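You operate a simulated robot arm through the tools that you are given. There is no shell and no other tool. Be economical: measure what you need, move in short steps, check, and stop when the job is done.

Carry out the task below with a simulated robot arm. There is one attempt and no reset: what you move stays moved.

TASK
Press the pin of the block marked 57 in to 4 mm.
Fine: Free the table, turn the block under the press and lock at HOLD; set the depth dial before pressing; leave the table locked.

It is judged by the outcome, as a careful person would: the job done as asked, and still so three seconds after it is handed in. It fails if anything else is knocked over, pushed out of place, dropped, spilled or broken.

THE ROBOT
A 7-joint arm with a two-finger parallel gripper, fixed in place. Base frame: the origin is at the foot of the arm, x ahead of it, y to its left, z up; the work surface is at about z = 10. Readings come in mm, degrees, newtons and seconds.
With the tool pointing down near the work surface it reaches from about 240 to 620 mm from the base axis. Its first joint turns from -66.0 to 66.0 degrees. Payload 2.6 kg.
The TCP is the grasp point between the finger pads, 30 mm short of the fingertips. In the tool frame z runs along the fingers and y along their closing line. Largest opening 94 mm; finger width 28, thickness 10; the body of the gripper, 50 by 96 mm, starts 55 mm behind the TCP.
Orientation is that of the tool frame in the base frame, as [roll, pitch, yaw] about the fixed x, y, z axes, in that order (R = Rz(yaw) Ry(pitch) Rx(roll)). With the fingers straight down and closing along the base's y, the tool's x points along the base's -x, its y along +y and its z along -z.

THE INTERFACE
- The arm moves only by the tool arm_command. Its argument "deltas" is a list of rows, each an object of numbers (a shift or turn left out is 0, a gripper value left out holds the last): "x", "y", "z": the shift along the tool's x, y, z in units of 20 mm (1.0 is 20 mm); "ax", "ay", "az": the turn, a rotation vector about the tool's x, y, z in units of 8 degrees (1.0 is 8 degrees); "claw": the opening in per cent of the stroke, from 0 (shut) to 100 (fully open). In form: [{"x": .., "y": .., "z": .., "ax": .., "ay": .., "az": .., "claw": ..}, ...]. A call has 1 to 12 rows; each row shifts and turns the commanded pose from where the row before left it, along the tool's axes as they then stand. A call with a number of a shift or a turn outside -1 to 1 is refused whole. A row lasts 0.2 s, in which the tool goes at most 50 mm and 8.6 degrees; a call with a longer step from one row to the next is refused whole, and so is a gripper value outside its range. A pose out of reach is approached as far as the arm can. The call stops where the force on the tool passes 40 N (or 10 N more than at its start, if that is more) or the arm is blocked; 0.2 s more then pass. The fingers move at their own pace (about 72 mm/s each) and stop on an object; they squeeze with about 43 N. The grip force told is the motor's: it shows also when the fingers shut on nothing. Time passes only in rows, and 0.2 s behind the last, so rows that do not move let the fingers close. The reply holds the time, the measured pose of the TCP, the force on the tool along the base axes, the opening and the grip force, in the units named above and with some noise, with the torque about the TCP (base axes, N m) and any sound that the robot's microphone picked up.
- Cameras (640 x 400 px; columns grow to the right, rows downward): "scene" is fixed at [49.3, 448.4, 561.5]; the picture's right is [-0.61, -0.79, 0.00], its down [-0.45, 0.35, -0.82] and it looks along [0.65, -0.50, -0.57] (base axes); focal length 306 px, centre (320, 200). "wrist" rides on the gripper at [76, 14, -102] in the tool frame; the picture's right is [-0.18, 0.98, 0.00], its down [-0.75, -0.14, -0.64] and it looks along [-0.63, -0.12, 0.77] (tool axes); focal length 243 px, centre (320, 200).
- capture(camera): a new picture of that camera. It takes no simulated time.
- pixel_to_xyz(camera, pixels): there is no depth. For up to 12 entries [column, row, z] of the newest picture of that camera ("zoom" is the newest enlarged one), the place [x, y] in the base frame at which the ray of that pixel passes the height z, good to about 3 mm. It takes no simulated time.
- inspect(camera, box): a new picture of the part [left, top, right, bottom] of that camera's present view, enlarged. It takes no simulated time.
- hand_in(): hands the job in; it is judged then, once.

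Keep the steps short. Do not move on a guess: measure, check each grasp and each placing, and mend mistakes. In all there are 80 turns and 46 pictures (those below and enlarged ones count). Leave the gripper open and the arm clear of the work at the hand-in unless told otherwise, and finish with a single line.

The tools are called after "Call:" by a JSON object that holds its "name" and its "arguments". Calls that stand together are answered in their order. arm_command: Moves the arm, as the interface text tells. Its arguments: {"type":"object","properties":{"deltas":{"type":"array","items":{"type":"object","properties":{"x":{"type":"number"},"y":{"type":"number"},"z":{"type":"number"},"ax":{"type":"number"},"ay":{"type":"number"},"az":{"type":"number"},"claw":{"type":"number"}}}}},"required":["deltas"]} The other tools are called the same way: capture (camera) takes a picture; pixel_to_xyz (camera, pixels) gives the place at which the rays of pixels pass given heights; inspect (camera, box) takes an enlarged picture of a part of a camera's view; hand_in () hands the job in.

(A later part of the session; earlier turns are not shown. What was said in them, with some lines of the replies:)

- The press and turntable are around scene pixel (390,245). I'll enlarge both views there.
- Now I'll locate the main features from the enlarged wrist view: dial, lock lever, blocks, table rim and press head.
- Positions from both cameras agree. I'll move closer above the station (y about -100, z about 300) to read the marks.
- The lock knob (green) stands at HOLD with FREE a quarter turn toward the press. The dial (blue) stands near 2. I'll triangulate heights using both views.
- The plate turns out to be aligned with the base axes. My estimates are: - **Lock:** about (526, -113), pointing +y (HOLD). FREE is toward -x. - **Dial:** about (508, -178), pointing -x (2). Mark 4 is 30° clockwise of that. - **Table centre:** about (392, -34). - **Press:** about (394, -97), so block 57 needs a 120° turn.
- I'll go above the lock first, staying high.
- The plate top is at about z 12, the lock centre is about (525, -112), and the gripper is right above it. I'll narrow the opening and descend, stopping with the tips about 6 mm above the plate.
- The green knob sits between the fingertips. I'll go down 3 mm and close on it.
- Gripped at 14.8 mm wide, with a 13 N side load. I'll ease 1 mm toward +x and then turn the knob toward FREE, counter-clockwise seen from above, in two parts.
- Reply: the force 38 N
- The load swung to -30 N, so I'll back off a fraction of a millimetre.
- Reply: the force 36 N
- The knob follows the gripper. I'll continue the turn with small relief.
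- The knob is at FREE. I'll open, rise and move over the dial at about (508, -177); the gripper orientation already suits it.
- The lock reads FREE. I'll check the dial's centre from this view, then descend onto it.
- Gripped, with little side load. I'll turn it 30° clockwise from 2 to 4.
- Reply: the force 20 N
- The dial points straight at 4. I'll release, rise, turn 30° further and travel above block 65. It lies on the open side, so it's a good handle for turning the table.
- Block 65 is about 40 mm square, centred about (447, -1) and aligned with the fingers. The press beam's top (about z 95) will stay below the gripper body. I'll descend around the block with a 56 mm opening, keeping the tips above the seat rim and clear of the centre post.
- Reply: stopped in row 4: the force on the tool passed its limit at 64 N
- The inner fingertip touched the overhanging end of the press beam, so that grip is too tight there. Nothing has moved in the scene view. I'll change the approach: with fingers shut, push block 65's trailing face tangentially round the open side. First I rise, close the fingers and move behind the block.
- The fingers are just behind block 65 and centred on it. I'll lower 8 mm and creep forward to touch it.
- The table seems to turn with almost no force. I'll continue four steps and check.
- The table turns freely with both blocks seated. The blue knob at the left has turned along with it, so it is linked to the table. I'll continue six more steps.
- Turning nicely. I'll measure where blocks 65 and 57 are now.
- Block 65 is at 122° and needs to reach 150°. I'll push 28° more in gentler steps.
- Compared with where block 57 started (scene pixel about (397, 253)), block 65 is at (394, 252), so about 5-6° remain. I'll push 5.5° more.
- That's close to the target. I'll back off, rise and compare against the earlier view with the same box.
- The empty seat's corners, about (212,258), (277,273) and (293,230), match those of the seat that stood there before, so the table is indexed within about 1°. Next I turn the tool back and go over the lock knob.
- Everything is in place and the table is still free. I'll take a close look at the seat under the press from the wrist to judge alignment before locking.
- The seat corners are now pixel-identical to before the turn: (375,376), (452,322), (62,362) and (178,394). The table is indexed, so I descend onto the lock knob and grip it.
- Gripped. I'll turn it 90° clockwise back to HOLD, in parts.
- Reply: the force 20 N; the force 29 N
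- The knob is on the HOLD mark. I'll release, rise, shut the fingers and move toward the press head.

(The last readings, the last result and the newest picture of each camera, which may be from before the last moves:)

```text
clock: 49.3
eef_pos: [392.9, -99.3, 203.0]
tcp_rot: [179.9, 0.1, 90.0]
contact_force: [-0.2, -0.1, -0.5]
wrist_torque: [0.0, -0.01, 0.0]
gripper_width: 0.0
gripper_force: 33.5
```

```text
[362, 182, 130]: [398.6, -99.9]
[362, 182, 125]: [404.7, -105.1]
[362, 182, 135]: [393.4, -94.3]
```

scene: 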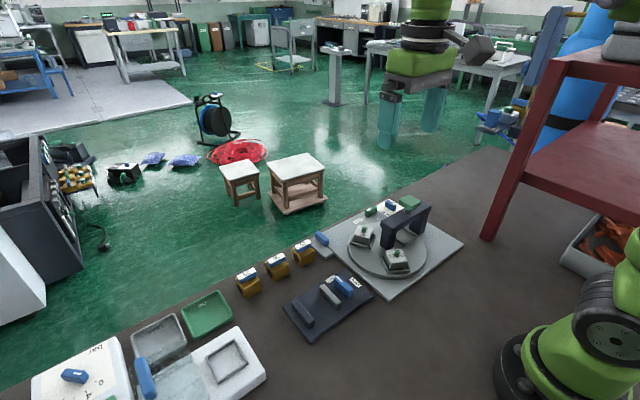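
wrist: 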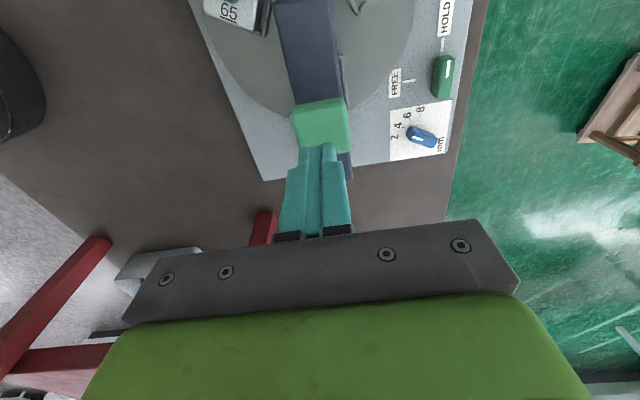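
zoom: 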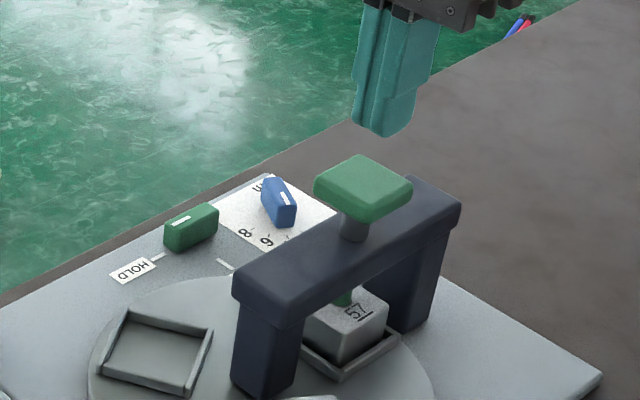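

The press head is centred about (395, -97) with its top at about z 132. I'll correct 2 mm and come down until just above it, then press in small steps.

Call:
{"name": "arm_command", "arguments": {"deltas": [{"x": 0.1, "y": 0.12, "z": 0.6}, {"z": 0.6}, {"z": 0.5}, {"z": 0.1}, {"z": 0.1}, {"z": 0.1}]}}

Call:
{"name": "arm_command", "arguments": {"deltas": [{"z": 0.1}, {"z": 0.1}, {"z": 0.1}, {"z": 0.1}, {"z": 0.1}, {"z": 0.1}]}}

```text
clock: 50.7
eef_pos: [396.2, -97.3, 162.3]
tcp_rot: [179.9, 0.1, 90.0]
contact_force: [1.2, 0.2, 1.6]
wrist_torque: [0.04, -0.02, 0.0]
gripper_width: 0.2
gripper_force: 32.5
```

```text
clock: 51.8
eef_pos: [396.6, -97.1, 156.8]
tcp_rot: [179.6, 0.0, 89.9]
contact_force: [-4.1, 1.5, 6.3]
wrist_torque: [0.08, 0.12, 0.05]
gripper_width: 0.0
gripper_force: 32.7
heard: click
stopped in row 5: the force on the tool passed its limit at 46 N (the readings are from after the stop); the commanded pose is now the measured one
```

It clicked and the force rose to 46 N. I'll press on gently to see whether that is the hard stop.

Call:
{"name": "arm_command", "arguments": {"deltas": [{"z": 0.1}, {"z": 0.1}, {"z": 0.1}, {"z": 0.1}]}}

Call:
{"name": "inspect", "arguments": {"camera": "scene", "box": [370, 190, 430, 250]}}

```text
clock: 52.3
eef_pos: [396.6, -97.0, 157.2]
tcp_rot: [179.4, 0.0, 89.7]
contact_force: [-4.3, 1.6, 4.6]
wrist_torque: [0.04, 0.11, -0.02]
gripper_width: 0.4
gripper_force: 33.2
stopped in row 2: the force on the tool passed its limit at 45 N (the readings are from after the stop); the commanded pose is now the measured one
```

```text
6.67 times, centred on (400, 220) of scene
```

zoom: 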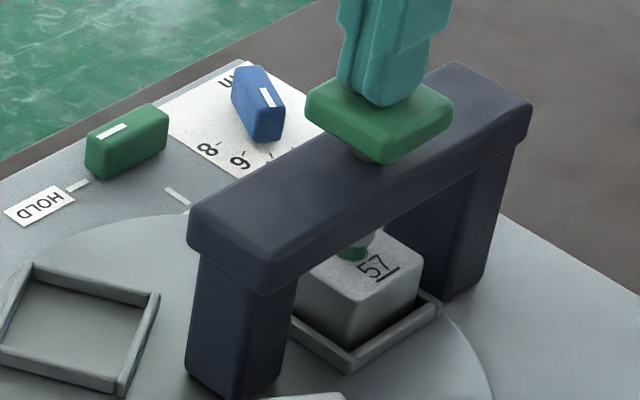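

It holds firm at the same height, so the click was the stop. I'll rise and inspect the pin.

Call:
{"name": "arm_command", "arguments": {"deltas": [{"z": -0.3}, {"z": -0.95}, {"z": -0.95}, {"x": 0.9, "z": -0.9}, {"x": 0.9, "z": -0.9}, {"x": 0.9}, {"x": 0.9}, {"x": 0.9}, {"x": 0.9}]}}

Call:
{"name": "inspect", "arguments": {"camera": "scene", "box": [370, 190, 430, 250]}}

```text
clock: 54.3
eef_pos: [397.9, 10.4, 236.9]
tcp_rot: [179.5, 0.0, 89.7]
contact_force: [0.0, -0.2, -0.2]
wrist_torque: [-0.01, 0.0, 0.0]
gripper_width: 0.1
gripper_force: 32.8
```

```text
6.67 times, centred on (400, 220) of scene
```

zoom: 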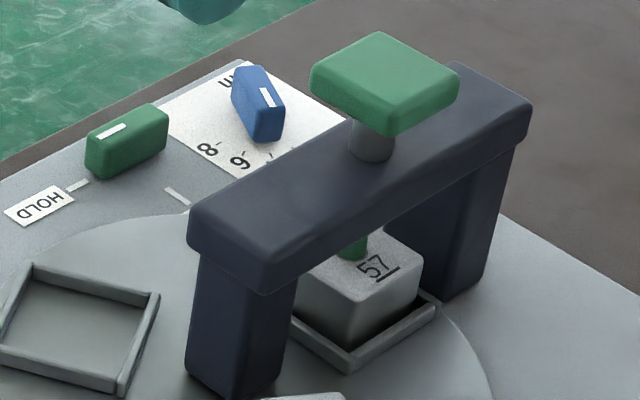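

The ram has sprung back, but the beam hides the pin's top. I'll look at the pin from the arm's side with a tilted wrist view, turning and opening the gripper first.

Call:
{"name": "arm_command", "arguments": {"deltas": [{"az": -0.9375, "claw": 100}, {"az": -0.9375}, {"az": -0.9375}, {"az": -0.9375}, {"az": -0.9375}, {"az": -0.9375}, {"az": -0.9375}, {"az": -0.9375}, {"az": -0.9375}, {"az": -0.9375}, {"az": -0.9375}, {"az": -0.9375}]}}

Call:
{"name": "arm_command", "arguments": {"deltas": [{"x": 0.983, "y": -0.89}, {"x": 0.983, "y": -0.89}, {"x": 0.983, "y": -0.89}, {"x": 0.983, "y": -0.89}, {"x": 0.983, "y": -0.89}, {"x": 0.983, "y": -0.89}, {"ay": -0.833}, {"ay": -0.833}, {"ay": -0.833}]}}

Call:
{"name": "arm_command", "arguments": {"deltas": [{"z": 0.958, "x": 0.346}, {"z": 0.958, "x": 0.346}, {"z": 0.958, "x": 0.346}, {"z": 0.958, "x": 0.346}, {"z": 0.958, "x": 0.346}]}}

Call:
{"name": "capture", "arguments": {"camera": "wrist"}}

```text
clock: 56.9
eef_pos: [396.1, 11.3, 236.4]
tcp_rot: [-179.9, 0.5, 179.8]
contact_force: [-0.7, 0.2, -0.5]
wrist_torque: [0.0, -0.01, -0.01]
gripper_width: 94.0
gripper_force: 0.0
```

```text
clock: 58.9
eef_pos: [277.3, -96.3, 235.9]
tcp_rot: [180.0, 20.7, 179.7]
contact_force: [0.4, 0.7, -0.4]
wrist_torque: [0.0, 0.0, 0.0]
gripper_width: 93.9
gripper_force: 0.1
```

```text
clock: 60.1
eef_pos: [278.6, -96.0, 134.7]
tcp_rot: [179.9, 20.5, 179.7]
contact_force: [0.9, 0.2, 0.0]
wrist_torque: [0.0, 0.0, 0.0]
gripper_width: 94.4
gripper_force: 0.1
```

```text
5 pictures are left
```

wrist: 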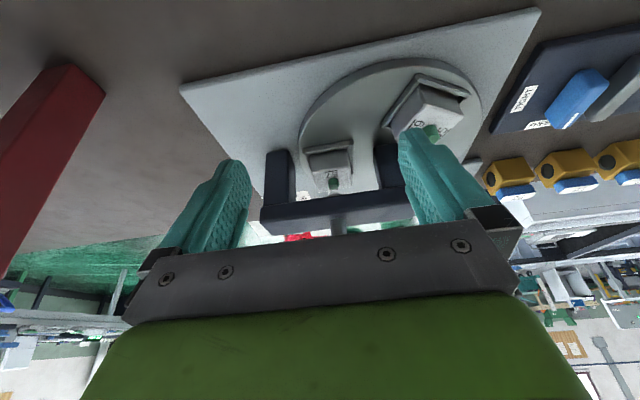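

Call:
{"name": "inspect", "arguments": {"camera": "wrist", "box": [290, 80, 470, 220]}}

```text
2.86 times, centred on (380, 150) of wrist
```

zoom: 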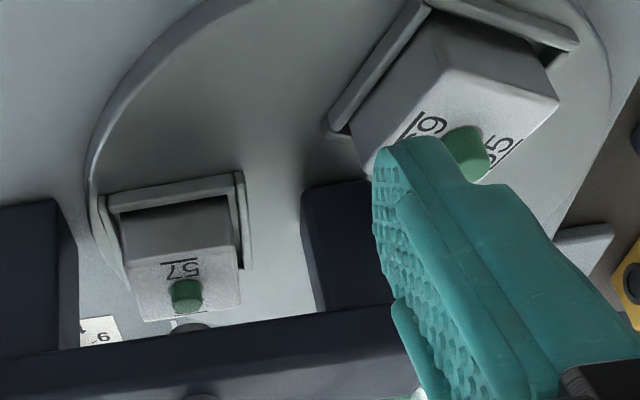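

Block 57's pin now stands clearly shorter than block 65's, about 6 mm against 10 mm, which is consistent with 4 mm pressed in. I'll retreat upward, level the tool and take a last look.

Call:
{"name": "arm_command", "arguments": {"deltas": [{"z": -0.958, "x": -0.346}, {"z": -0.958, "x": -0.346}, {"z": -0.958, "x": -0.346}, {"z": -0.958, "x": -0.346}, {"z": -0.958, "x": -0.346}, {"z": -0.8}, {"ay": 0.833}, {"ay": 0.833}, {"ay": 0.833}, {"z": -0.9}, {"z": -0.9}]}}

Call:
{"name": "inspect", "arguments": {"camera": "scene", "box": [300, 170, 450, 300]}}

```text
clock: 62.5
eef_pos: [270.6, -94.4, 286.8]
tcp_rot: [-179.9, 0.5, 179.7]
contact_force: [-0.4, 0.0, 0.3]
wrist_torque: [0.01, -0.01, 0.0]
gripper_width: 94.2
gripper_force: 0.0
```

```text
3.08 times, centred on (375, 235) of scene
```

zoom: 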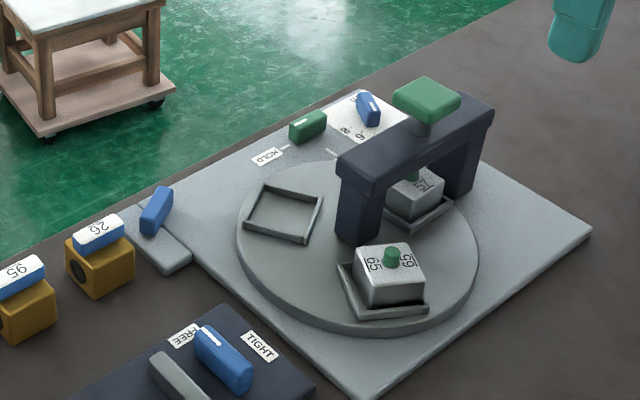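

The lock is at HOLD, the dial is at 4, block 57 is under the press, and the gripper is open and clear. Handing in.

Call:
{"name": "hand_in", "arguments": {}}

```text
The job is handed in.
```

The pin of block 57 was pressed to the stop with the dial at 4 (about 4 mm judged by eye against block 65), the table is locked at HOLD, and the gripper is open and clear; a fingertip touched the press beam once, with no visible effect.
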